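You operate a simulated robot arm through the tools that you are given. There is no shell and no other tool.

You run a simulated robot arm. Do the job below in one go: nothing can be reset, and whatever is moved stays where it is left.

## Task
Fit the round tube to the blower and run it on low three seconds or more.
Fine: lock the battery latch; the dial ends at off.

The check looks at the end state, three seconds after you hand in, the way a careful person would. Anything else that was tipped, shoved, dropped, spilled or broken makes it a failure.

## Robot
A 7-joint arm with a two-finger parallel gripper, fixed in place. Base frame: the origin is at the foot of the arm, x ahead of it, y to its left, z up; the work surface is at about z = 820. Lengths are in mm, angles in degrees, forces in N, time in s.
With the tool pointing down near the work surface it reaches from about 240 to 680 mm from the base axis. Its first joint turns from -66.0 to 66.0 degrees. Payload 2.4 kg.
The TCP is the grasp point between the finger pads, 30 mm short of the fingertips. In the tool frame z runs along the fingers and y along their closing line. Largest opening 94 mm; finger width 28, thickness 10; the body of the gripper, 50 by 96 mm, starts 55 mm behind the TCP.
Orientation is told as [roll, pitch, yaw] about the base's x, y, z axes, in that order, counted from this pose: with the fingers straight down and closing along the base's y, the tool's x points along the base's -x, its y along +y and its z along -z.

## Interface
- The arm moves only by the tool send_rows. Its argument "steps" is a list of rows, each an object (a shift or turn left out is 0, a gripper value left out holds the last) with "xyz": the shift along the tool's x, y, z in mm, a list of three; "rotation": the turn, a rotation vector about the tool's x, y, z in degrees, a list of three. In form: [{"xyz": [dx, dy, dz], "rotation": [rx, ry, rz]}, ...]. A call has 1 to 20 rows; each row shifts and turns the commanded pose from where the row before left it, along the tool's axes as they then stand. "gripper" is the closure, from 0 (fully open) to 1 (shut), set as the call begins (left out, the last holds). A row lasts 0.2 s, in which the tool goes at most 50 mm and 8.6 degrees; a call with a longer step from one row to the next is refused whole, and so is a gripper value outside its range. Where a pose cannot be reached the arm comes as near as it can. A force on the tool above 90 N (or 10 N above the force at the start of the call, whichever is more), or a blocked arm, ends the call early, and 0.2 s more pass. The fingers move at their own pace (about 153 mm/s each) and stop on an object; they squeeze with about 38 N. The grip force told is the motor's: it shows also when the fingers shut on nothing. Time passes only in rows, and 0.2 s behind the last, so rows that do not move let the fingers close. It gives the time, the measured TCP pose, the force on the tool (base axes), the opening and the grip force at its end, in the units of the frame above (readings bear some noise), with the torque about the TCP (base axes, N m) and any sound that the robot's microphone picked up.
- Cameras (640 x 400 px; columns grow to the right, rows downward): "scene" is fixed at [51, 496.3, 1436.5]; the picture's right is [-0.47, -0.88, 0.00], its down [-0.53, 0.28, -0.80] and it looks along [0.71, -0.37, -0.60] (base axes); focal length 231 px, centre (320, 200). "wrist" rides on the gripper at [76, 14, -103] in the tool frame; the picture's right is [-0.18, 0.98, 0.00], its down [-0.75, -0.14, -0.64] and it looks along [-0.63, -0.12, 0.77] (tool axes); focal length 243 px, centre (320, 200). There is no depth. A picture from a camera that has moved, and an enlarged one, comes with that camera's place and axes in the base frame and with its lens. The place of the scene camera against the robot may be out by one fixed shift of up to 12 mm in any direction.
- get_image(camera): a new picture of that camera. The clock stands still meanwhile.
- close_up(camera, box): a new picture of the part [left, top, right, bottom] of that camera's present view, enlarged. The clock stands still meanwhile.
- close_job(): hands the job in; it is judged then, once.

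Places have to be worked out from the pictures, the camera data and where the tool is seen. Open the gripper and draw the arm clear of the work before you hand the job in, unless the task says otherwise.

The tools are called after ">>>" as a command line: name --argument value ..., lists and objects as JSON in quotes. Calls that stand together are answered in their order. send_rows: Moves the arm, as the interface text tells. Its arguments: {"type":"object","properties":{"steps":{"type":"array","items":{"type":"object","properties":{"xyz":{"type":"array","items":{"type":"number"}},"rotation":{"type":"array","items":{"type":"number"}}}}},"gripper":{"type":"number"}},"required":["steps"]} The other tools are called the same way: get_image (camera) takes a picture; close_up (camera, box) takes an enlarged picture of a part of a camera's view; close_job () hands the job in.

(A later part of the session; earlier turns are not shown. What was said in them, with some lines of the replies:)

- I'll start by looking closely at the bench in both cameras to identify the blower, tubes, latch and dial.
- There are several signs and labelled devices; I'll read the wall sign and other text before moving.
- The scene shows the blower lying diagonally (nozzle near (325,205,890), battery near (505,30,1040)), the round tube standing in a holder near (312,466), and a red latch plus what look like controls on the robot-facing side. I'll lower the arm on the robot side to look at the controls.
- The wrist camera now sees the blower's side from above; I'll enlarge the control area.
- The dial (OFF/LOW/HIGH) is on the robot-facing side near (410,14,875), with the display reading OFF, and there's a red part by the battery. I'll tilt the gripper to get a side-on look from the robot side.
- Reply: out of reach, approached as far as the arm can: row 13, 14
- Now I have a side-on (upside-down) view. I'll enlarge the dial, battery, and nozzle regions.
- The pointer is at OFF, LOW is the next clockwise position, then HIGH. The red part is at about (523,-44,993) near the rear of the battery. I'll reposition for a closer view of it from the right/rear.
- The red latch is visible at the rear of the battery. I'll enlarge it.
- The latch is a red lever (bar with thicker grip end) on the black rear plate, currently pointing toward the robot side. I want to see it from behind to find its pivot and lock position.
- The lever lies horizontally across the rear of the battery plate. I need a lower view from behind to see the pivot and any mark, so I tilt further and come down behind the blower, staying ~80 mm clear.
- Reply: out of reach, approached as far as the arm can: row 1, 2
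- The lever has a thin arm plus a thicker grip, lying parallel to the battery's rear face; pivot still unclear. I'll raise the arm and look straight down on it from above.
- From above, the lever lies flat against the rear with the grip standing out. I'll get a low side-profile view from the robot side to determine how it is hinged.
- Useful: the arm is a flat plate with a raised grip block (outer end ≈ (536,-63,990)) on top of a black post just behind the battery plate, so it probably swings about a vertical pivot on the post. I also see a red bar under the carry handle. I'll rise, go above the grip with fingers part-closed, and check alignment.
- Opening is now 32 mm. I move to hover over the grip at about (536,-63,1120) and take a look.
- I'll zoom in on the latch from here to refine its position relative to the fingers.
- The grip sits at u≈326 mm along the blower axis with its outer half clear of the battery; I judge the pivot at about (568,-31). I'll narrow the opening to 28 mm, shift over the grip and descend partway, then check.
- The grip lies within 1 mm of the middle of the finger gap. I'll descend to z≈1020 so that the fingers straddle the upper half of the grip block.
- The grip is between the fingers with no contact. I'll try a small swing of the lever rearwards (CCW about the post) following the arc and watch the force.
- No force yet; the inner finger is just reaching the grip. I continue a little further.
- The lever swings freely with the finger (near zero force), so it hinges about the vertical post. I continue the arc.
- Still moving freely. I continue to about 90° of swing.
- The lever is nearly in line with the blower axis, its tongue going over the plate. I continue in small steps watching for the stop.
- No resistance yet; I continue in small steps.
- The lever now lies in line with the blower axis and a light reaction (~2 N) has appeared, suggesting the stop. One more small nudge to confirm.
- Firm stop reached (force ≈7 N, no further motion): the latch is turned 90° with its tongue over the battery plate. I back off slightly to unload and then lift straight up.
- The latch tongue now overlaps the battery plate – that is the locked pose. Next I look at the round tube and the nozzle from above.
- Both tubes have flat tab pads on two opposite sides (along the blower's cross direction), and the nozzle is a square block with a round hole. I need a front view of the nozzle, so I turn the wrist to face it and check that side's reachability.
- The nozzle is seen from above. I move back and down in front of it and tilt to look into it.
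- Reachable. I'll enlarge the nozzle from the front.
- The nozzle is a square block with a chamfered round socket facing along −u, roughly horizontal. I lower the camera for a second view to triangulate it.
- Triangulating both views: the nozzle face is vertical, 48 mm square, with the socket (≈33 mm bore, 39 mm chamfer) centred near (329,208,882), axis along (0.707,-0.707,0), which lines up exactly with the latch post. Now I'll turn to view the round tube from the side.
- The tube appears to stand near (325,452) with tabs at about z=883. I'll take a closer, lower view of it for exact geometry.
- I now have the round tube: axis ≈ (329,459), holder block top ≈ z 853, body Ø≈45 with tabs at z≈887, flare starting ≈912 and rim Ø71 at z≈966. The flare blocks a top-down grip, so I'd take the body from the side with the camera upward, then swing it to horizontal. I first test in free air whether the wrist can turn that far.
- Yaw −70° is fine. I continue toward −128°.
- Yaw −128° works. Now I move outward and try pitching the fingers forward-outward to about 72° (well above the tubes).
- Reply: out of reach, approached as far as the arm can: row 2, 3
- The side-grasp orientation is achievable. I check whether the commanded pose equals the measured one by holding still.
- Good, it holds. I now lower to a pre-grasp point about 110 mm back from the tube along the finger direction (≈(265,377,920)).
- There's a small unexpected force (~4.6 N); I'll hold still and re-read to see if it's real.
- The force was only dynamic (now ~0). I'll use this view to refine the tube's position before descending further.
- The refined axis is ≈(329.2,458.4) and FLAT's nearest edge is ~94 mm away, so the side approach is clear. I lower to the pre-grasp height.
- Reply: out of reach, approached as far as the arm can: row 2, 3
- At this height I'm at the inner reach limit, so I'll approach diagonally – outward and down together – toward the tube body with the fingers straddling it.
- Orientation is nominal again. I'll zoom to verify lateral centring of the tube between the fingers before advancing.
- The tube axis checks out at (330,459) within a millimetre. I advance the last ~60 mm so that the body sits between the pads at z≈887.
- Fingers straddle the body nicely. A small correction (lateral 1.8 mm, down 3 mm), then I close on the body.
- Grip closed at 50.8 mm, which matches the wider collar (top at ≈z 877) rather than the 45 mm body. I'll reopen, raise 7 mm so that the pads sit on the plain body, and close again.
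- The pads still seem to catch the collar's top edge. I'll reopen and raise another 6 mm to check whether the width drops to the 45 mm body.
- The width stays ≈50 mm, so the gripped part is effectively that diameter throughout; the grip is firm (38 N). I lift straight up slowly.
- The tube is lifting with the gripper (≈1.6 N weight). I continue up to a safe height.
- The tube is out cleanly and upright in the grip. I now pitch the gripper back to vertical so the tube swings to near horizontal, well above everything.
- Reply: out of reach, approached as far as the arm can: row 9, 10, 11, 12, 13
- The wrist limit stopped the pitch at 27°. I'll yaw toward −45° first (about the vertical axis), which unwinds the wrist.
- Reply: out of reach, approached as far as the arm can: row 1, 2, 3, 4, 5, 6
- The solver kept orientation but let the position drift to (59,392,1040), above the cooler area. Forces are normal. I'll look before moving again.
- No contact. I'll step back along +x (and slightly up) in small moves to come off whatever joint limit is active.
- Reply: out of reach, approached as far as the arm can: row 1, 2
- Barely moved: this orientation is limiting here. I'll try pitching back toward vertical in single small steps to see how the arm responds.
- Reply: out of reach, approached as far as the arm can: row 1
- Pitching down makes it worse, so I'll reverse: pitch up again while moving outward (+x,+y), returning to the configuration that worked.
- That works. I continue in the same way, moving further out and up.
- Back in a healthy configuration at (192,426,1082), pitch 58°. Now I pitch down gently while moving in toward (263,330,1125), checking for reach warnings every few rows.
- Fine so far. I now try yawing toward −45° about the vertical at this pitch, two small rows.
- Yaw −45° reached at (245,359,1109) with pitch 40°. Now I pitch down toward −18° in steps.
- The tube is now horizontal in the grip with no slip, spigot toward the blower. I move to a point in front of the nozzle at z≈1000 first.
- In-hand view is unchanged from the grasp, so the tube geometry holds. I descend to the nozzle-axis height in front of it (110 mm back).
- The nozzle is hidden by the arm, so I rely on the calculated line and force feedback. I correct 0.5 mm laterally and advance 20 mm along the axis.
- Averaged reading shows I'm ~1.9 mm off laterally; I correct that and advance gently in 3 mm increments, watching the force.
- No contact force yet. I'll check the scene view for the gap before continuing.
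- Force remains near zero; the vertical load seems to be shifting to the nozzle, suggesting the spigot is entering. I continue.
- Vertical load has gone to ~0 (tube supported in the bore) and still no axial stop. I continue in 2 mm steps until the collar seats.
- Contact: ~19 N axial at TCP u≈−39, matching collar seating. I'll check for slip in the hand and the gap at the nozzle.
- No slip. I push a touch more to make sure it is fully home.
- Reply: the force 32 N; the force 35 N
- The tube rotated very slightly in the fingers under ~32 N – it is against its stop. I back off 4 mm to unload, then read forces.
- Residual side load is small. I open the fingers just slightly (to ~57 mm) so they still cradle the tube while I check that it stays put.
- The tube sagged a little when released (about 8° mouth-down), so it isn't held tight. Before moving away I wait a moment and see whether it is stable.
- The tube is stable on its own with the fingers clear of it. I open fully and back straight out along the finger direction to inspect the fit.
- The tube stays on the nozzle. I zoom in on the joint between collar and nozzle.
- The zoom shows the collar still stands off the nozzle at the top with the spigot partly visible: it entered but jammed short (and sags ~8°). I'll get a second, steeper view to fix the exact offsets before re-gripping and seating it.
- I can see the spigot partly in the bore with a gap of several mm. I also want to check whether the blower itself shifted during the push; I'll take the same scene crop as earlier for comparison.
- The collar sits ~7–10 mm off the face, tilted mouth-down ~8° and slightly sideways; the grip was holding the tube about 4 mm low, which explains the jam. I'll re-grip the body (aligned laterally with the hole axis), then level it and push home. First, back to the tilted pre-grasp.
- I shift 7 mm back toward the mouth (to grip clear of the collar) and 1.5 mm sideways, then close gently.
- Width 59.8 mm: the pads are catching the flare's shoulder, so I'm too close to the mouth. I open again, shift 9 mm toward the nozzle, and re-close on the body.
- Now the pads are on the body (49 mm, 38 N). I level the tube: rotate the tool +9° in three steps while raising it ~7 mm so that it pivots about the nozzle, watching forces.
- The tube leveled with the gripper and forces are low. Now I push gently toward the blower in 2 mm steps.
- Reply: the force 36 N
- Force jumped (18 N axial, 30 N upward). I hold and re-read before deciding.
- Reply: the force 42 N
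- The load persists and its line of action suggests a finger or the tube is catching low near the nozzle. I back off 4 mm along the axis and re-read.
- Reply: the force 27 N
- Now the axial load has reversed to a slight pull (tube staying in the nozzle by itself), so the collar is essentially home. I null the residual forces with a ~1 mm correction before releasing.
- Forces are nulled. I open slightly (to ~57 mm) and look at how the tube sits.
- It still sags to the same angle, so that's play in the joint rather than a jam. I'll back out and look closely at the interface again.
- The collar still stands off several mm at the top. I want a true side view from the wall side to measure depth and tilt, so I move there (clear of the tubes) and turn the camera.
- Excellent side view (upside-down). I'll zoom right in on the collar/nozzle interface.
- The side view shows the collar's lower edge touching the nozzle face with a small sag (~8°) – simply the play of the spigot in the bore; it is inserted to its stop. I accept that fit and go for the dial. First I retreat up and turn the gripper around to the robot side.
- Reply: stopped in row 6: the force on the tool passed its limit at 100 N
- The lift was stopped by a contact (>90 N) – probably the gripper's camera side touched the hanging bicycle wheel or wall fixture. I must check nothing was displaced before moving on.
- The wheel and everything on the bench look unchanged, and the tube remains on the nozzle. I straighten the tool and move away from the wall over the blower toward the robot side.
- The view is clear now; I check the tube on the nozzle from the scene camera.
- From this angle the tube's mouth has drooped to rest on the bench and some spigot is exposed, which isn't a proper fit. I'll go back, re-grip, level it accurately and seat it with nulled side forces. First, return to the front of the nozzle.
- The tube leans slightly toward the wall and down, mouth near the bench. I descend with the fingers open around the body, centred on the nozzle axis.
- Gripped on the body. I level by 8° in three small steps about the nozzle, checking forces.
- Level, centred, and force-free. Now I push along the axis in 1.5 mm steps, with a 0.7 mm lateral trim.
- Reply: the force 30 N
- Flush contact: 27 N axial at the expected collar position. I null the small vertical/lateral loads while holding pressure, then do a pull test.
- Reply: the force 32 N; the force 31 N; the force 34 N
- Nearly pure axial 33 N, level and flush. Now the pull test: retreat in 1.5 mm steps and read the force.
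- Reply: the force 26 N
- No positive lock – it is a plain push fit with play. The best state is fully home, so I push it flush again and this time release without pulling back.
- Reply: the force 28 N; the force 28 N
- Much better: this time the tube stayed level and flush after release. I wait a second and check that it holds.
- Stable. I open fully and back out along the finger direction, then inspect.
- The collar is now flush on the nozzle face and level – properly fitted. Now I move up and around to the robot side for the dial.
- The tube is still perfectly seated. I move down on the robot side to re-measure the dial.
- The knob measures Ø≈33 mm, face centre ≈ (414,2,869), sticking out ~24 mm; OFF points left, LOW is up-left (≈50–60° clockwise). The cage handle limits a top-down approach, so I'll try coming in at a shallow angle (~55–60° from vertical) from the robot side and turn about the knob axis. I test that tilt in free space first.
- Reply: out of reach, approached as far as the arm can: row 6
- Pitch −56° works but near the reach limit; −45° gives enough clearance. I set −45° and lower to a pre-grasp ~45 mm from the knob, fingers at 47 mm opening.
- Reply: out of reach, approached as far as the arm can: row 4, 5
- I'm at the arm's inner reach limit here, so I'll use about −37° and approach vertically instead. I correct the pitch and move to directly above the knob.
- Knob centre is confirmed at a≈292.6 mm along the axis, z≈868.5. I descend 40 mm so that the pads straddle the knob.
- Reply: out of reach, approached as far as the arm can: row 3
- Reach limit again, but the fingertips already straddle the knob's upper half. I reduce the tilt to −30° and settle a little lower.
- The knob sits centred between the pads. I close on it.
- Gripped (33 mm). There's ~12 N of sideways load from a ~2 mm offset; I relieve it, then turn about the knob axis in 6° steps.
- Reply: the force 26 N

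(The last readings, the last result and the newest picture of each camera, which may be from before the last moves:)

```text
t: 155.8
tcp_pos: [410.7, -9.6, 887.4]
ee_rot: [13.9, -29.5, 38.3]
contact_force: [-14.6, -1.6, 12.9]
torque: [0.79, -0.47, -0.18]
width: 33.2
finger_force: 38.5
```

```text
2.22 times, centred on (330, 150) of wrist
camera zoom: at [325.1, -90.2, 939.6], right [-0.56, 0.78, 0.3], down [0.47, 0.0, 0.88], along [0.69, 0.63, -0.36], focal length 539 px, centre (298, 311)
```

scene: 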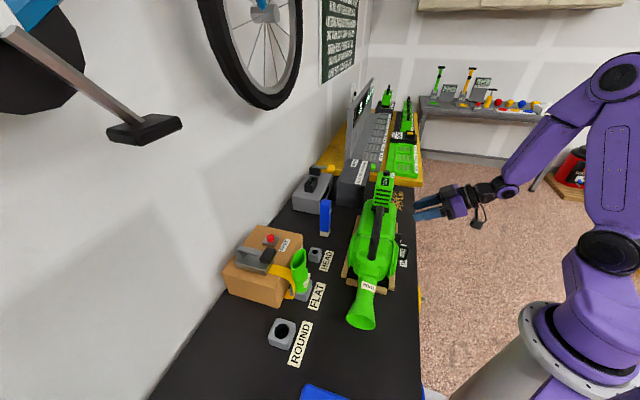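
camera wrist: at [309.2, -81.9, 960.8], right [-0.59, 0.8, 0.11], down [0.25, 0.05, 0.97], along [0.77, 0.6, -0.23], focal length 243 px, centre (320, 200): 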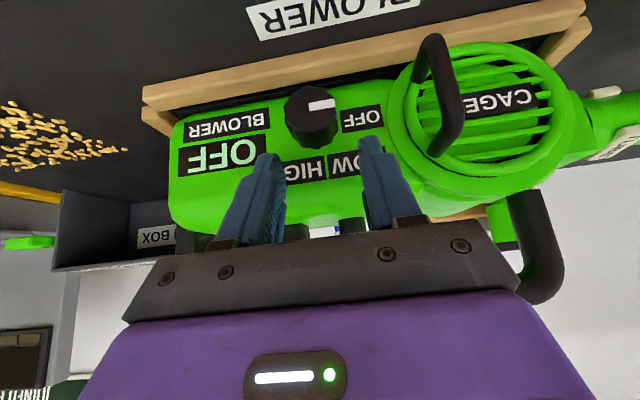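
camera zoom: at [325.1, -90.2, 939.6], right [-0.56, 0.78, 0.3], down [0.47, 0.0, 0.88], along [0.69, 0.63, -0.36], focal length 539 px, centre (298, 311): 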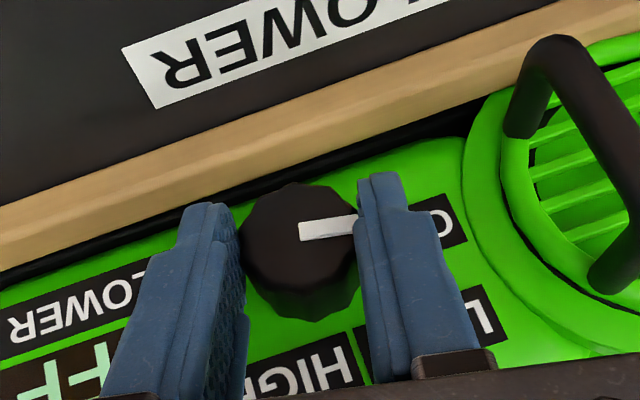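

The knob is turning with the gripper (12° so far). I continue with a slight upward relief and monitor loads.

>>> send_rows --steps '[{"xyz": [-0.3, -1.99, -0.5], "rotation": [-5.2, 0, 3.0]}, {"xyz": [-0.3, -1.99, -0.5], "rotation": [-5.2, 0, 3.0]}]'

>>> send_rows --steps '[{"xyz": [0, -1.99, 0.0], "rotation": [-5.2, 0, 3.0]}, {"xyz": [0, -1.99, 0.0], "rotation": [-5.2, 0, 3.0]}]'

>>> get_image --camera "wrist"

```text
t: 156.3
tcp_pos: [415.1, -13.3, 886.9]
ee_rot: [27.2, -27.3, 32.0]
contact_force: [-2.6, 5.1, -6.3]
torque: [-0.74, 0.71, 0.22]
width: 33.2
finger_force: 38.5
```

```text
t: 156.9
tcp_pos: [418.8, -15.9, 887.2]
ee_rot: [40.0, -24.0, 26.3]
contact_force: [-8.9, 4.3, -5.2]
torque: [-0.83, 0.78, -0.02]
width: 33.4
finger_force: 37.8
```

```text
taken
camera wrist: at [346.5, -111.6, 935.5], right [-0.41, 0.64, 0.65], down [0.7, -0.23, 0.67], along [0.58, 0.74, -0.35], focal length 243 px, centre (320, 200)
```

wrist: 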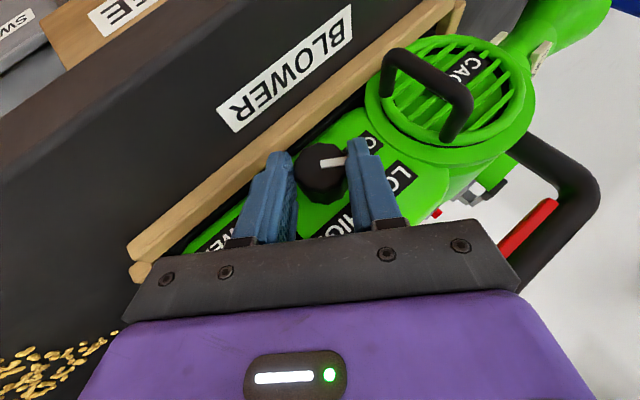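

36° turned. I zoom to see the pointer relative to the labels and whether the display has changed.

>>> close_up --camera "wrist" --box '[180, 110, 460, 260]'

>>> close_up --camera "wrist" --box '[290, 120, 420, 230]'

```text
2.29 times, centred on (320, 185) of wrist
camera zoom: at [346.5, -111.6, 935.5], right [-0.41, 0.64, 0.65], down [0.7, -0.23, 0.67], along [0.58, 0.74, -0.35], focal length 555 px, centre (320, 234)
```

zoom: 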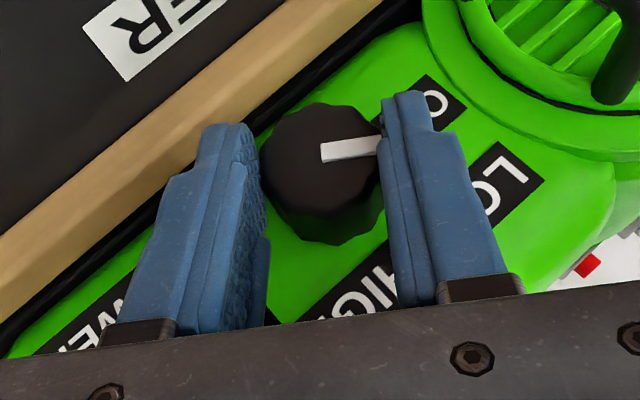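

```text
3.64 times, centred on (355, 175) of wrist
camera zoom: at [346.5, -111.6, 935.5], right [-0.41, 0.64, 0.65], down [0.7, -0.23, 0.67], along [0.58, 0.74, -0.35], focal length 882 px, centre (193, 291)
```

zoom: 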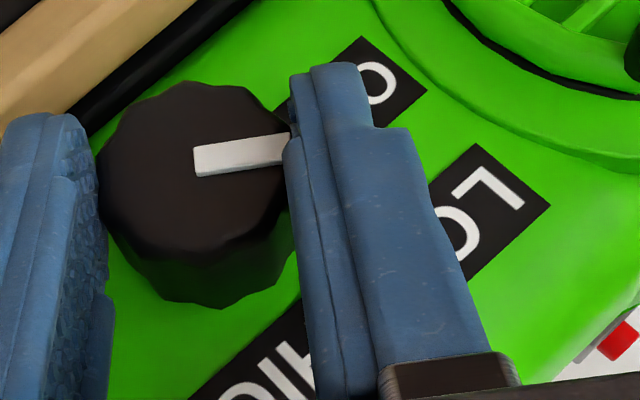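

The pointer is between OFF and LOW. I keep turning toward LOW.

>>> send_rows --steps '[{"xyz": [0.05, -1.99, 0.09], "rotation": [-5.2, 0, 3.0]}, {"xyz": [0.05, -1.99, 0.09], "rotation": [-5.2, 0, 3.0]}]'

>>> close_up --camera "wrist" --box '[220, 110, 440, 250]'

>>> close_up --camera "scene" --box '[370, 200, 430, 260]'

```text
t: 157.6
tcp_pos: [420.9, -17.5, 882.6]
ee_rot: [52.1, -19.8, 22.0]
contact_force: [-12.6, 4.6, -4.8]
torque: [-0.44, 0.4, -0.49]
width: 33.2
finger_force: 37.6
```

```text
2.86 times, centred on (330, 180) of wrist
camera zoom: at [355.6, -120.9, 927.1], right [-0.31, 0.53, 0.79], down [0.79, -0.32, 0.52], along [0.53, 0.79, -0.32], focal length 693 px, centre (291, 257)
```

zoom: 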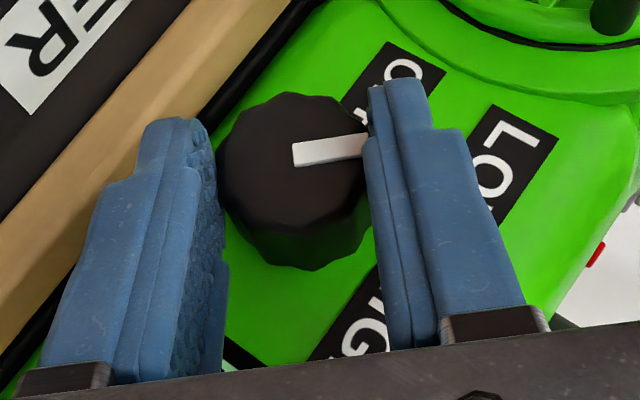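

```text
6.67 times, centred on (400, 230) of scene
camera zoom: at [50.9, 496.5, 1436.4], right [-0.47, -0.88, 0.0], down [-0.53, 0.28, -0.8], along [0.71, -0.37, -0.6], focal length 1539 px, centre (-213, 0)
```

zoom: 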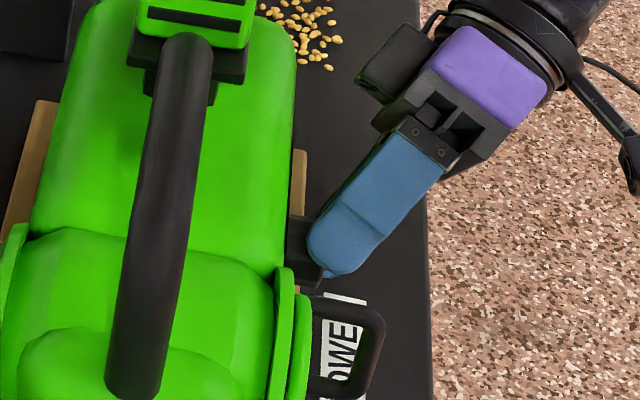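

The pointer is about on the LOW label (48°). I add another 6° and see if there is any sound or display change.

>>> send_rows --steps '[{"xyz": [0.05, -1.99, 0.09], "rotation": [-5.2, 0, 3.0]}, {"xyz": [0, 0, 0]}]'

>>> get_image --camera "wrist"

```text
t: 158.2
tcp_pos: [420.6, -19.4, 881.5]
ee_rot: [57.9, -17.2, 20.3]
contact_force: [-17.7, 4.9, -2.1]
torque: [-0.65, 0.57, 0.11]
width: 33.2
finger_force: 38.1
```

```text
taken
camera wrist: at [360.1, -125.2, 922.5], right [-0.25, 0.47, 0.85], down [0.83, -0.35, 0.43], along [0.5, 0.81, -0.3], focal length 243 px, centre (320, 200)
```

wrist: 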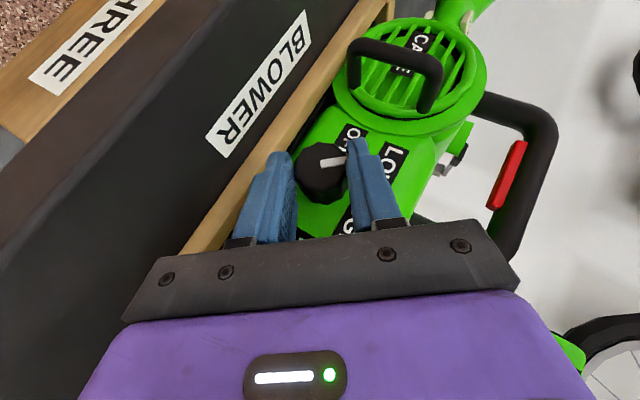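

>>> send_rows --steps '[{"xyz": [0.03, -1.2, 0.05], "rotation": [-3.1, 0, 1.8]}, {"xyz": [0, 0, 0]}]'

>>> send_rows --steps '[{"xyz": [0, 0, 0]}, {"xyz": [0, 0, 0]}]' --gripper 0.45

>>> close_up --camera "wrist" --box '[220, 110, 440, 250]'

```text
t: 158.8
tcp_pos: [421.8, -19.9, 880.5]
ee_rot: [61.4, -15.6, 19.3]
contact_force: [-17.2, 6.3, -1.0]
torque: [-0.61, 0.5, 0.06]
width: 33.6
finger_force: 38.2
```

```text
t: 159.3
tcp_pos: [424.1, -19.6, 882.2]
ee_rot: [61.3, -15.9, 18.9]
contact_force: [0.3, 0.4, -0.9]
torque: [0.0, 0.0, -0.02]
width: 51.6
finger_force: 0.0
```

```text
2.86 times, centred on (330, 180) of wrist
camera zoom: at [363.6, -127.4, 919.4], right [-0.21, 0.43, 0.88], down [0.84, -0.38, 0.38], along [0.5, 0.82, -0.28], focal length 693 px, centre (291, 257)
```

zoom: 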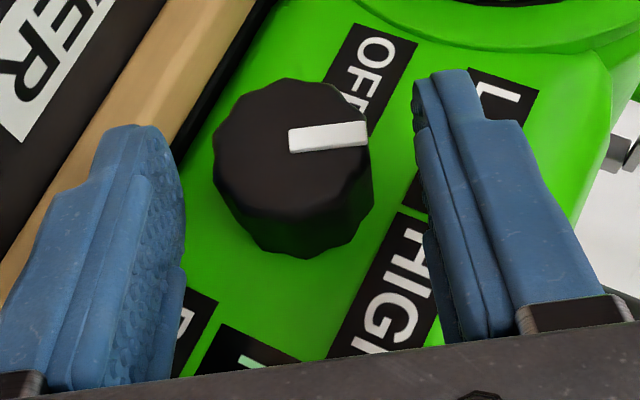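

The knob stays where I left it. I back off along the finger direction to see the display.

>>> send_rows --steps '[{"xyz": [0, 0, -15]}, {"xyz": [0, 0, -25]}, {"xyz": [0, 0, -30]}]'

>>> get_image --camera "wrist"

>>> close_up --camera "wrist" --box '[200, 60, 440, 250]'

```text
t: 160.2
tcp_pos: [431.9, -79.5, 913.0]
ee_rot: [61.2, -15.8, 19.1]
contact_force: [-0.6, -0.1, -0.4]
torque: [-0.01, 0.01, 0.0]
width: 51.6
finger_force: 0.0
```

```text
taken
camera wrist: at [371.9, -188.1, 950.5], right [-0.21, 0.43, 0.88], down [0.84, -0.37, 0.38], along [0.49, 0.82, -0.28], focal length 243 px, centre (320, 200)
```

wrist: 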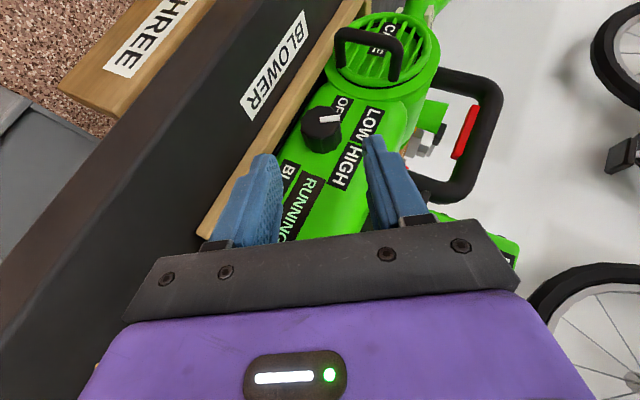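

```text
2.11 times, centred on (320, 155) of wrist
camera zoom: at [371.9, -188.1, 950.5], right [-0.21, 0.43, 0.88], down [0.84, -0.37, 0.38], along [0.49, 0.82, -0.28], focal length 511 px, centre (320, 295)
```

zoom: 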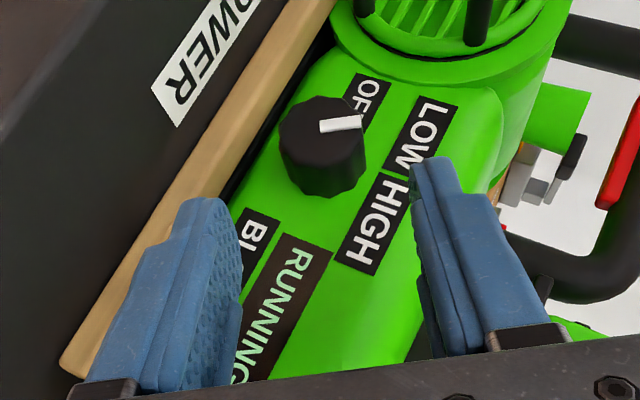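

The display now reads "RUNNING". I let it run while checking the display text and the tube.

>>> send_rows --steps '[{"xyz": [0, 0, -20]}, {"xyz": [0, 0, -20]}, {"xyz": [0, 0, 0]}, {"xyz": [0, 0, 0]}, {"xyz": [0, 0, 0]}, {"xyz": [0, 0, 0]}]'

>>> close_up --camera "wrist" --box '[200, 60, 440, 250]'

>>> close_up --camera "scene" --box '[320, 150, 430, 350]'

```text
t: 161.6
tcp_pos: [438.4, -114.0, 932.1]
ee_rot: [61.2, -15.8, 19.1]
contact_force: [-0.3, 0.8, 0.0]
torque: [-0.01, 0.0, 0.03]
width: 51.9
finger_force: 0.0
```

```text
2.11 times, centred on (320, 155) of wrist
camera zoom: at [378.4, -221.6, 970.9], right [-0.21, 0.43, 0.88], down [0.84, -0.38, 0.38], along [0.49, 0.82, -0.28], focal length 511 px, centre (320, 295)
```

zoom: 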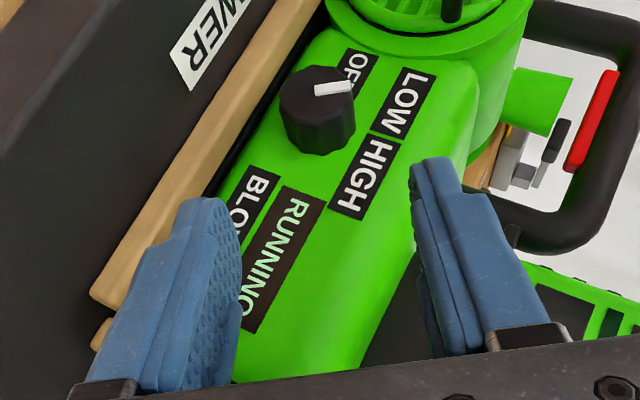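

```text
2.00 times, centred on (375, 250) of scene
camera zoom: at [51.0, 496.3, 1436.5], right [-0.47, -0.88, 0.0], down [-0.53, 0.28, -0.8], along [0.71, -0.37, -0.6], focal length 462 px, centre (210, 100)
```

zoom: 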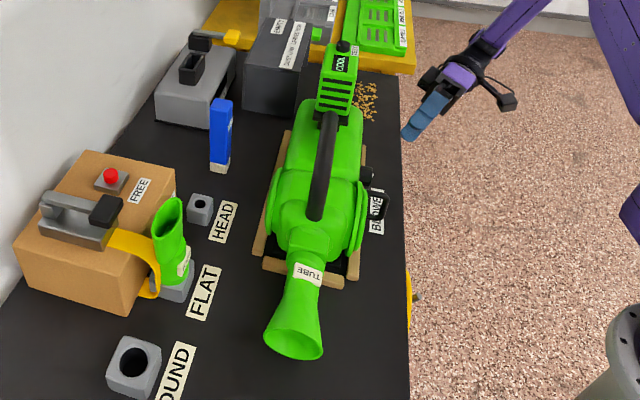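

Still "RUNNING", tube in place. I keep it running a few more seconds.

>>> send_rows --steps '[{"xyz": [0, 0, 0]}, {"xyz": [0, 0, 0]}, {"xyz": [0, 0, 0]}, {"xyz": [0, 0, 0]}, {"xyz": [0, 0, 0]}, {"xyz": [0, 0, 0]}, {"xyz": [0, 0, 0]}, {"xyz": [0, 0, 0]}, {"xyz": [0, 0, 0]}, {"xyz": [0, 0, 0]}, {"xyz": [0, 0, 0]}, {"xyz": [0, 0, 0]}, {"xyz": [0, 0, 0]}, {"xyz": [0, 0, 0]}, {"xyz": [0, 0, 0]}, {"xyz": [0, 0, 0]}, {"xyz": [0, 0, 0]}, {"xyz": [0, 0, 0]}]'

>>> close_up --camera "wrist" --box '[260, 70, 400, 210]'

>>> close_up --camera "scene" --box '[340, 235, 410, 335]'

```text
t: 165.3
tcp_pos: [437.8, -112.7, 931.4]
ee_rot: [61.1, -15.8, 19.1]
contact_force: [-0.2, 0.5, -0.8]
torque: [-0.01, 0.02, 0.02]
width: 51.6
finger_force: 0.1
```

```text
2.86 times, centred on (330, 140) of wrist
camera zoom: at [378.4, -221.6, 970.9], right [-0.21, 0.43, 0.88], down [0.84, -0.38, 0.38], along [0.49, 0.82, -0.28], focal length 693 px, centre (291, 371)
```

zoom: 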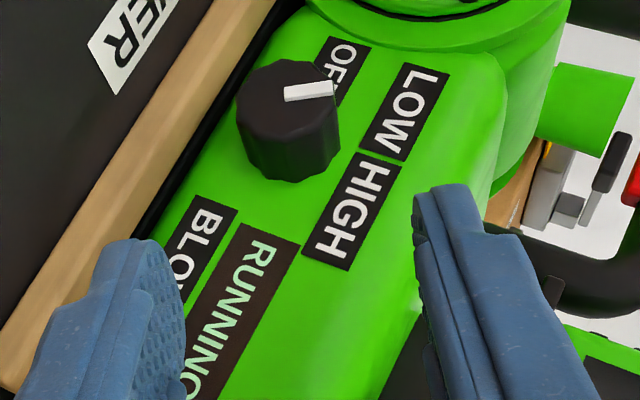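

```text
4.00 times, centred on (375, 285) of scene
camera zoom: at [51.0, 496.3, 1436.5], right [-0.47, -0.88, 0.0], down [-0.53, 0.28, -0.8], along [0.71, -0.37, -0.6], focal length 923 px, centre (100, -140)
```

zoom: 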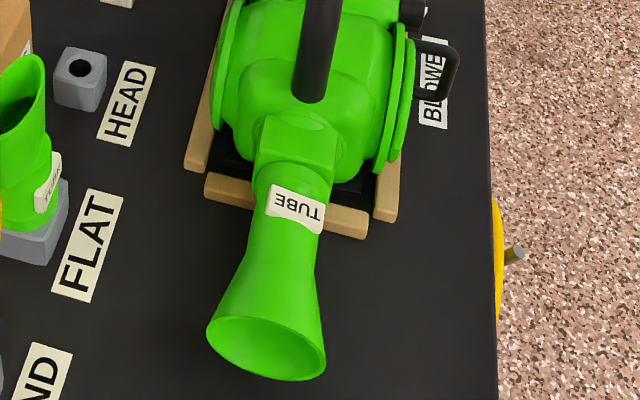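

It has run well over 3 s. I double-check the collar fit while it runs.

>>> close_up --camera "scene" --box '[345, 260, 390, 305]'

```text
8.89 times, centred on (368, 282) of scene
camera zoom: at [51.0, 496.3, 1436.5], right [-0.47, -0.88, 0.0], down [-0.53, 0.28, -0.8], along [0.71, -0.37, -0.6], focal length 2052 px, centre (-102, -533)
```

zoom: 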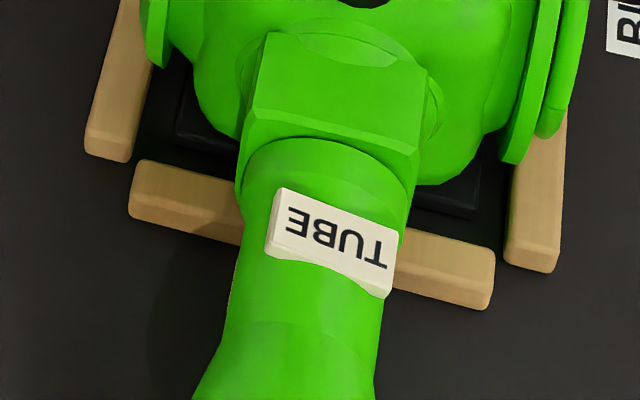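

Collar remains flush. Now I go back in along the same line to the dial to turn it OFF.

>>> send_rows --steps '[{"xyz": [0, 0, 25]}, {"xyz": [0, 0, 25]}, {"xyz": [0, 0, 25]}]'

>>> close_up --camera "wrist" --box '[220, 90, 440, 250]'

```text
t: 166.2
tcp_pos: [425.2, -50.6, 896.8]
ee_rot: [61.3, -15.8, 19.1]
contact_force: [-0.2, 0.5, 0.1]
torque: [-0.01, 0.0, -0.04]
width: 51.7
finger_force: 0.2
```

```text
2.50 times, centred on (330, 170) of wrist
camera zoom: at [364.7, -158.0, 935.0], right [-0.21, 0.43, 0.88], down [0.84, -0.38, 0.38], along [0.49, 0.82, -0.28], focal length 606 px, centre (295, 275)
```

zoom: 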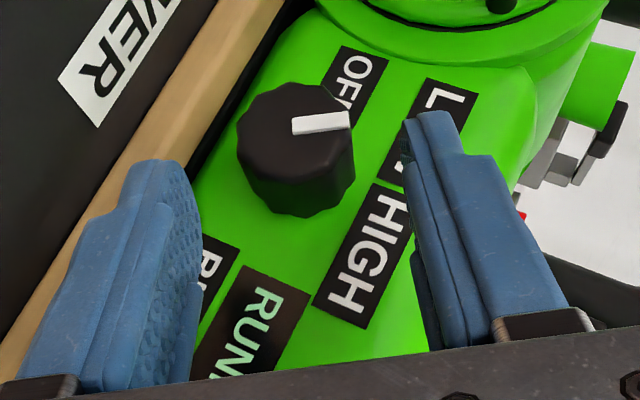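

>>> send_rows --steps '[{"xyz": [0, 0, 20]}, {"xyz": [0, 0, 15]}, {"xyz": [0, 0, 0]}]'

>>> close_up --camera "wrist" --box '[220, 90, 440, 250]'

```text
t: 166.9
tcp_pos: [421.4, -19.5, 880.4]
ee_rot: [61.2, -15.8, 19.1]
contact_force: [0.3, -0.8, -0.5]
torque: [-0.03, -0.01, 0.0]
width: 51.7
finger_force: 0.0
```

```text
2.50 times, centred on (330, 170) of wrist
camera zoom: at [361.3, -127.4, 919.6], right [-0.21, 0.43, 0.88], down [0.84, -0.38, 0.38], along [0.49, 0.82, -0.28], focal length 606 px, centre (295, 275)
```

zoom: 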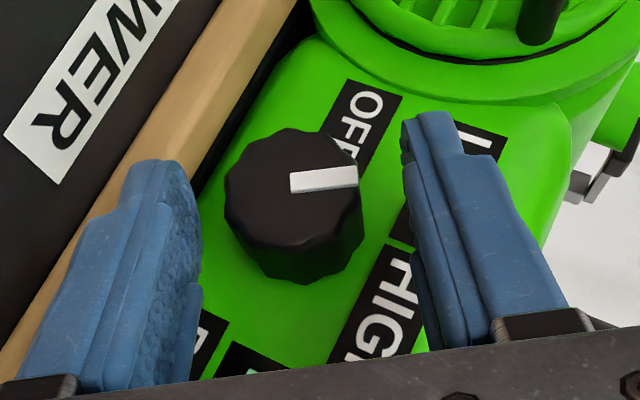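

Centred on the knob. I close and rotate back (counter-clockwise) in steps.

>>> send_rows --steps '[{"xyz": [0, 0, 0]}, {"xyz": [0, 0, 0]}, {"xyz": [0, 0, 0]}]' --gripper 0.8

>>> send_rows --steps '[{"xyz": [0.05, 1.99, 0.09], "rotation": [5.2, 0, -3.0]}, {"xyz": [0.05, 1.99, 0.09], "rotation": [5.2, 0, -3.0]}, {"xyz": [0.05, 1.99, 0.09], "rotation": [5.2, 0, -3.0]}]'

>>> close_up --camera "wrist" --box '[220, 90, 440, 250]'

```text
t: 167.8
tcp_pos: [422.0, -20.2, 880.9]
ee_rot: [61.1, -15.6, 19.1]
contact_force: [2.0, 0.6, -2.1]
torque: [-0.87, 0.49, -0.26]
width: 33.0
finger_force: 38.0
```

```text
t: 168.6
tcp_pos: [417.9, -16.1, 885.2]
ee_rot: [43.8, -23.0, 25.0]
contact_force: [-4.3, 1.4, 0.8]
torque: [-0.56, 0.45, 0.3]
width: 33.7
finger_force: 37.7
```

```text
2.50 times, centred on (330, 170) of wrist
camera zoom: at [349.3, -114.7, 932.7], right [-0.39, 0.6, 0.7], down [0.73, -0.26, 0.63], along [0.56, 0.75, -0.34], focal length 606 px, centre (295, 275)
```

zoom: 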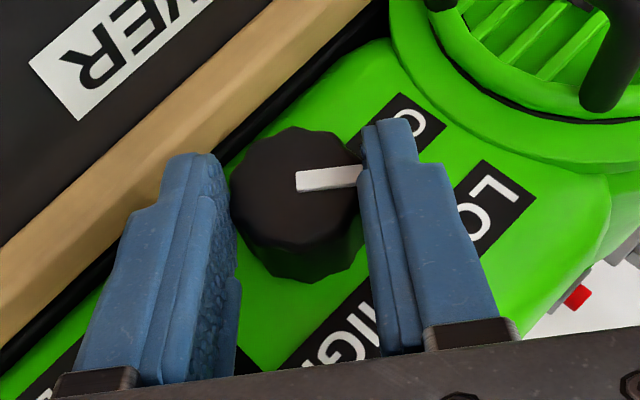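

The knob follows. Continuing back toward OFF.

>>> send_rows --steps '[{"xyz": [0.05, 1.99, 0.09], "rotation": [5.2, 0, -3.0]}, {"xyz": [0.05, 1.99, 0.09], "rotation": [5.2, 0, -3.0]}, {"xyz": [0.05, 1.99, 0.09], "rotation": [5.2, 0, -3.0]}, {"xyz": [0.05, 1.99, 0.09], "rotation": [5.2, 0, -3.0]}]'

>>> send_rows --steps '[{"xyz": [0.05, 1.99, 0.09], "rotation": [5.2, 0, -3.0]}, {"xyz": [0.05, 1.99, 0.09], "rotation": [5.2, 0, -3.0]}]'

>>> close_up --camera "wrist" --box '[200, 60, 440, 250]'

```text
t: 169.6
tcp_pos: [412.5, -11.9, 888.7]
ee_rot: [17.8, -29.0, 36.3]
contact_force: [1.1, 4.4, -1.4]
torque: [-0.66, 0.61, 0.19]
width: 33.4
finger_force: 37.9
```

```text
t: 170.2
tcp_pos: [411.4, -8.8, 889.8]
ee_rot: [4.0, -30.0, 43.0]
contact_force: [-6.9, -1.0, 0.0]
torque: [-0.29, 0.43, -0.13]
width: 33.5
finger_force: 38.3
```

```text
2.11 times, centred on (320, 155) of wrist
camera zoom: at [317.2, -83.7, 940.3], right [-0.58, 0.8, 0.15], down [0.37, 0.09, 0.92], along [0.73, 0.59, -0.35], focal length 511 px, centre (320, 295)
```

zoom: 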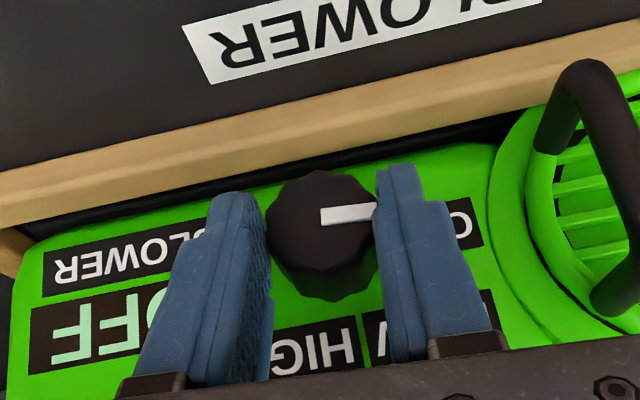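

The display is back to OFF. I turn the last few degrees to the original stop.

>>> send_rows --steps '[{"xyz": [0.03, 1.2, 0.05], "rotation": [3.1, 0, -1.8]}, {"xyz": [0, 0, 0]}]'

>>> send_rows --steps '[{"xyz": [0.02, 0.9, 0.03], "rotation": [2.2, 0, -1.3]}, {"xyz": [0, 0, 0]}]'

>>> close_up --camera "wrist" --box '[200, 60, 440, 250]'

```text
t: 170.8
tcp_pos: [412.0, -6.2, 889.2]
ee_rot: [1.9, -30.3, 44.2]
contact_force: [-20.4, -2.7, 5.0]
torque: [-0.16, 0.54, -0.06]
width: 33.4
finger_force: 38.3
out of reach, approached as far as the arm can: row 1
```

```text
t: 171.3
tcp_pos: [411.8, -4.1, 888.6]
ee_rot: [-2.9, -30.2, 46.7]
contact_force: [-2.3, 6.1, -5.4]
torque: [-0.31, 0.56, 0.05]
width: 33.2
finger_force: 38.0
```

```text
2.11 times, centred on (320, 155) of wrist
camera zoom: at [315.7, -75.9, 938.1], right [-0.59, 0.81, 0.05], down [0.3, 0.16, 0.94], along [0.75, 0.57, -0.34], focal length 511 px, centre (320, 295)
```

zoom: 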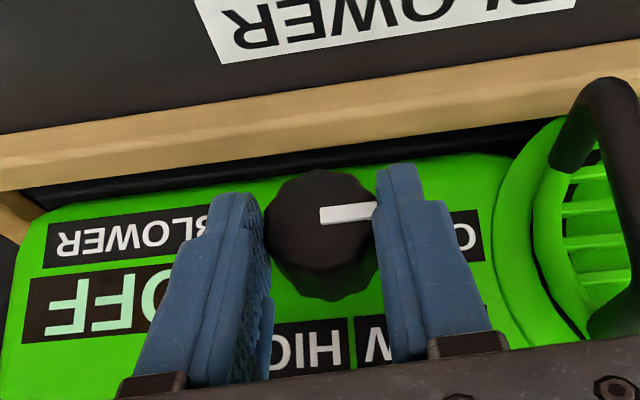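

Display OFF and the pointer back at OFF. I open and withdraw straight up.

>>> send_rows --steps '[{"xyz": [0, 0, 0]}, {"xyz": [0, 0, 0]}]' --gripper 0.45

>>> send_rows --steps '[{"xyz": [-5, 0, -8.7]}, {"xyz": [-7.5, 0, -13]}, {"xyz": [-10, 0, -17.4]}, {"xyz": [-10, 0, -17.4]}, {"xyz": [0, 0, -30]}]'

>>> get_image --camera "wrist"

>>> close_up --camera "wrist" --box '[220, 40, 420, 200]'

```text
t: 171.9
tcp_pos: [411.9, -6.1, 890.1]
ee_rot: [-3.1, -30.3, 46.8]
contact_force: [0.3, -0.2, 0.3]
torque: [0.0, 0.0, 0.01]
width: 51.8
finger_force: 0.1
```

```text
t: 173.2
tcp_pos: [398.1, -14.5, 981.7]
ee_rot: [-3.1, -30.2, 46.6]
contact_force: [-0.7, 0.2, -0.1]
torque: [0.01, 0.02, -0.03]
width: 51.6
finger_force: 0.0
```

```text
taken
camera wrist: at [301.9, -85.5, 1030.2], right [-0.59, 0.81, 0.05], down [0.3, 0.16, 0.94], along [0.75, 0.57, -0.34], focal length 243 px, centre (320, 200)
```

wrist: 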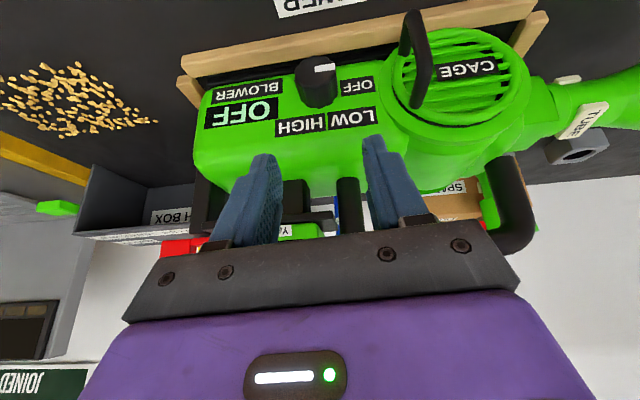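

```text
2.50 times, centred on (320, 120) of wrist
camera zoom: at [301.9, -85.5, 1030.2], right [-0.59, 0.81, 0.05], down [0.3, 0.16, 0.94], along [0.75, 0.57, -0.34], focal length 606 px, centre (320, 400)
```

zoom: 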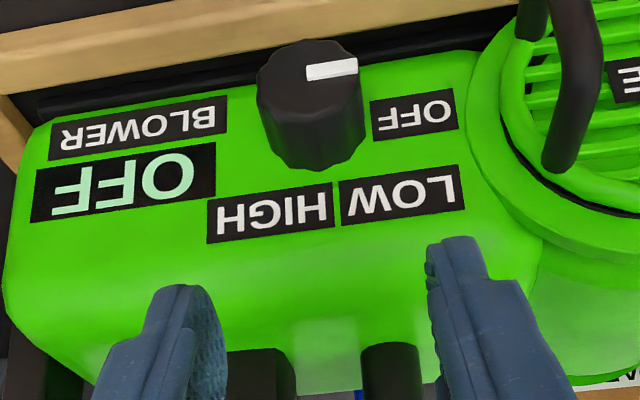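

Dial at OFF with the display reading OFF. I check the latch in this view before clearing the arm.

>>> close_up --camera "wrist" --box '[140, 160, 340, 260]'

>>> close_up --camera "scene" --box '[350, 150, 430, 260]'

```text
3.20 times, centred on (240, 210) of wrist
camera zoom: at [301.9, -85.5, 1030.2], right [-0.59, 0.81, 0.05], down [0.3, 0.16, 0.94], along [0.75, 0.57, -0.34], focal length 776 px, centre (576, 168)
```

zoom: 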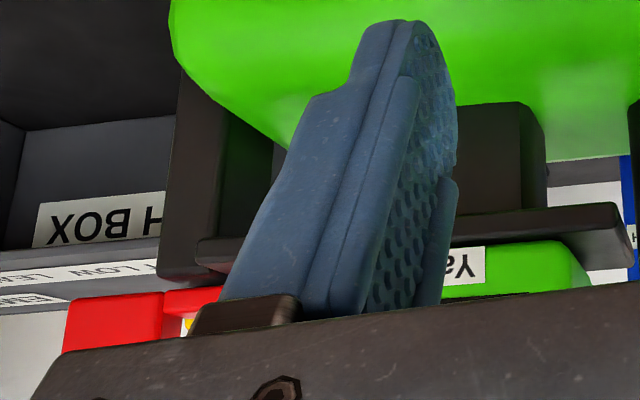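

```text
3.64 times, centred on (390, 205) of scene
camera zoom: at [51.0, 496.3, 1436.5], right [-0.47, -0.88, 0.0], down [-0.53, 0.28, -0.8], along [0.71, -0.37, -0.6], focal length 839 px, centre (66, 182)
```

zoom: 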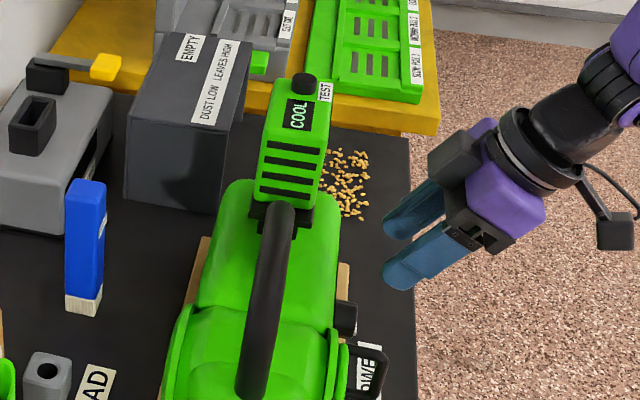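

The latch is still in its locked pose. I open the gripper fully and draw the arm up and clear on the robot side.

>>> send_rows --steps '[{"xyz": [0, 0, -30]}, {"xyz": [0, 0, -30], "rotation": [0, 7.5, 0]}, {"xyz": [0, 0, -30], "rotation": [0, 7.5, 0]}, {"xyz": [0, 0, -30], "rotation": [0, 7.5, 0]}, {"xyz": [0, 0, -40], "rotation": [0, 7.5, 0]}, {"xyz": [0, 0, -40]}, {"xyz": [10, 0, -40]}, {"xyz": [20, 0, -20]}]' --gripper 0

>>> get_image --camera "scene"

>>> get_image --camera "wrist"

```text
t: 174.9
tcp_pos: [329.1, -66.9, 1225.7]
ee_rot: [-2.6, -0.1, 45.1]
contact_force: [0.5, -0.5, 0.0]
torque: [-0.02, 0.01, -0.02]
width: 94.0
finger_force: 0.0
```

```text
taken
```

scene: 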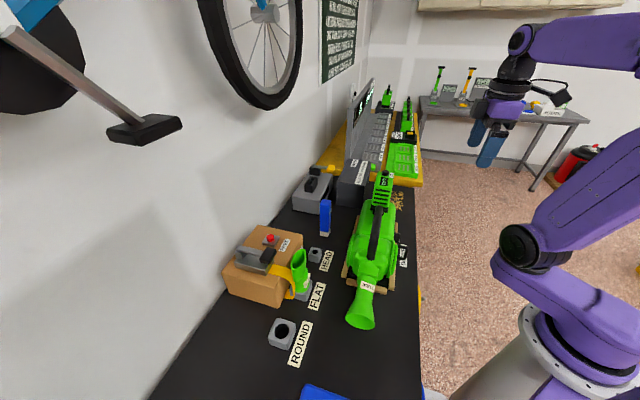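

```text
taken
camera wrist: at [260.2, -107.3, 1327.7], right [-0.57, 0.82, -0.04], down [0.61, 0.45, 0.65], along [0.56, 0.34, -0.76], focal length 243 px, centre (320, 200)
```

wrist: 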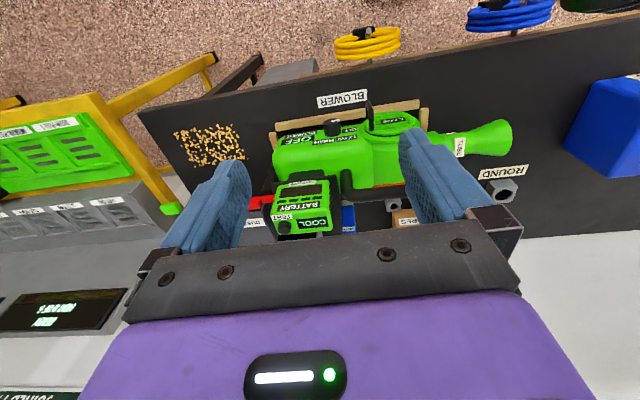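

The arm is clear. A last check of tube fit, latch and the rest of the bench before handing in.

>>> close_up --camera "wrist" --box '[240, 90, 400, 240]'

>>> close_up --camera "scene" --box '[345, 260, 390, 340]'

>>> close_up --camera "scene" --box '[200, 0, 350, 300]'

```text
2.67 times, centred on (320, 165) of wrist
camera zoom: at [260.2, -107.3, 1327.7], right [-0.57, 0.82, -0.04], down [0.61, 0.45, 0.65], along [0.56, 0.34, -0.76], focal length 647 px, centre (320, 293)
```

zoom: 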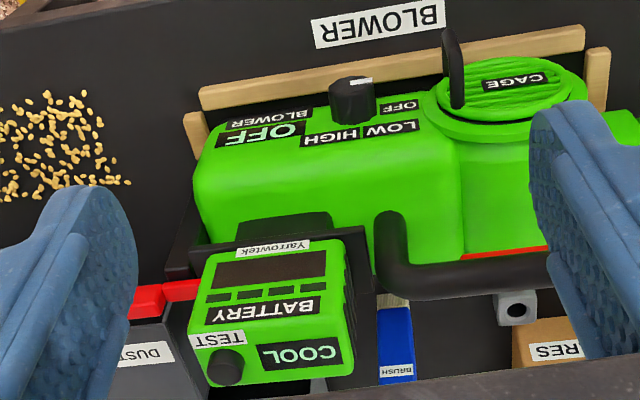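

```text
5.00 times, centred on (368, 300) of scene
camera zoom: at [51.0, 496.3, 1436.5], right [-0.47, -0.88, 0.0], down [-0.53, 0.28, -0.8], along [0.71, -0.37, -0.6], focal length 1154 px, centre (82, -300)
```

zoom: 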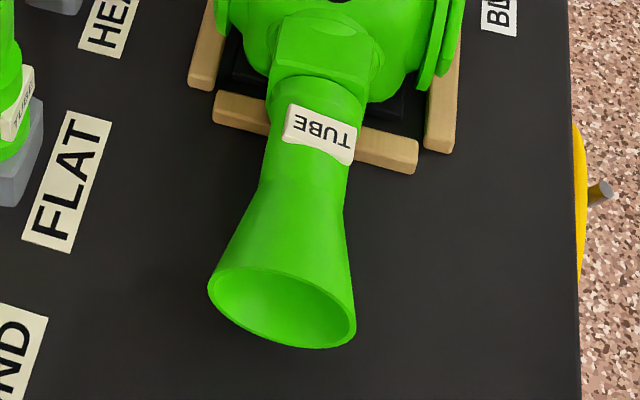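

```text
1.33 times, centred on (275, 150) of scene
camera zoom: at [51.0, 496.3, 1436.5], right [-0.47, -0.88, 0.0], down [-0.53, 0.28, -0.8], along [0.71, -0.37, -0.6], focal length 308 px, centre (380, 267)
```

zoom: 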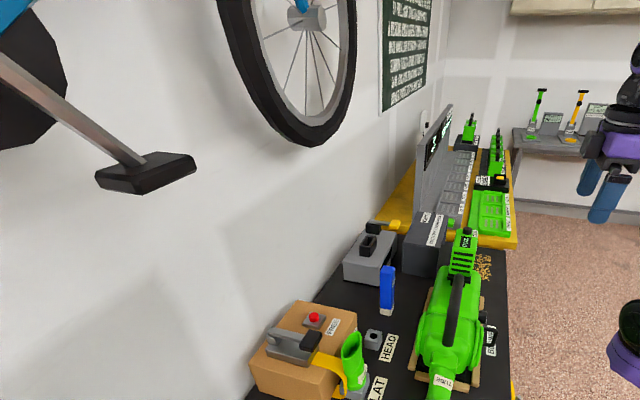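

The tube is seated flush on the nozzle and the latch tongue is over the battery plate. The blower ran more than 3 s with the dial turned to LOW, and the dial is back at OFF with the display reading OFF. The gripper is open and clear, and the other items look as they did at the start. Handing in.

>>> close_job

```text
The job is handed in.
```

The round tube is on the blower, it ran on low for more than three seconds, the battery latch is locked, and the dial is back at off. I've handed the job in, but the result hasn't come back yet.

- **Tube:** the first two tries left it sagging at the nozzle. On the third I pushed it fully home. Its collar now sits flush and level, and it stayed that way through the run and afterwards.
- **Run:** I turned the dial about 57° from OFF, onto the LOW mark, and left it there about 10 seconds. The display read "RUNNING" but did not show the speed, so "low" rests on where the dial pointed.
- **Latch:** I turned the lever until it stopped, with its tongue over the battery plate. It carries no lock mark, so I judged "locked" from its shape.
- **Dial:** the display read OFF when I finished.

Two contacts along the way:
- **Blower shifted:** pushing the tube in moved the blower about 3 mm back in its cradle.
- **Arm hit something by the wall:** while lifting near the wall the arm hit something hard enough to stop the move, most likely the hanging bicycle wheel. The wheel and everything else on the bench look unchanged in the later pictures.
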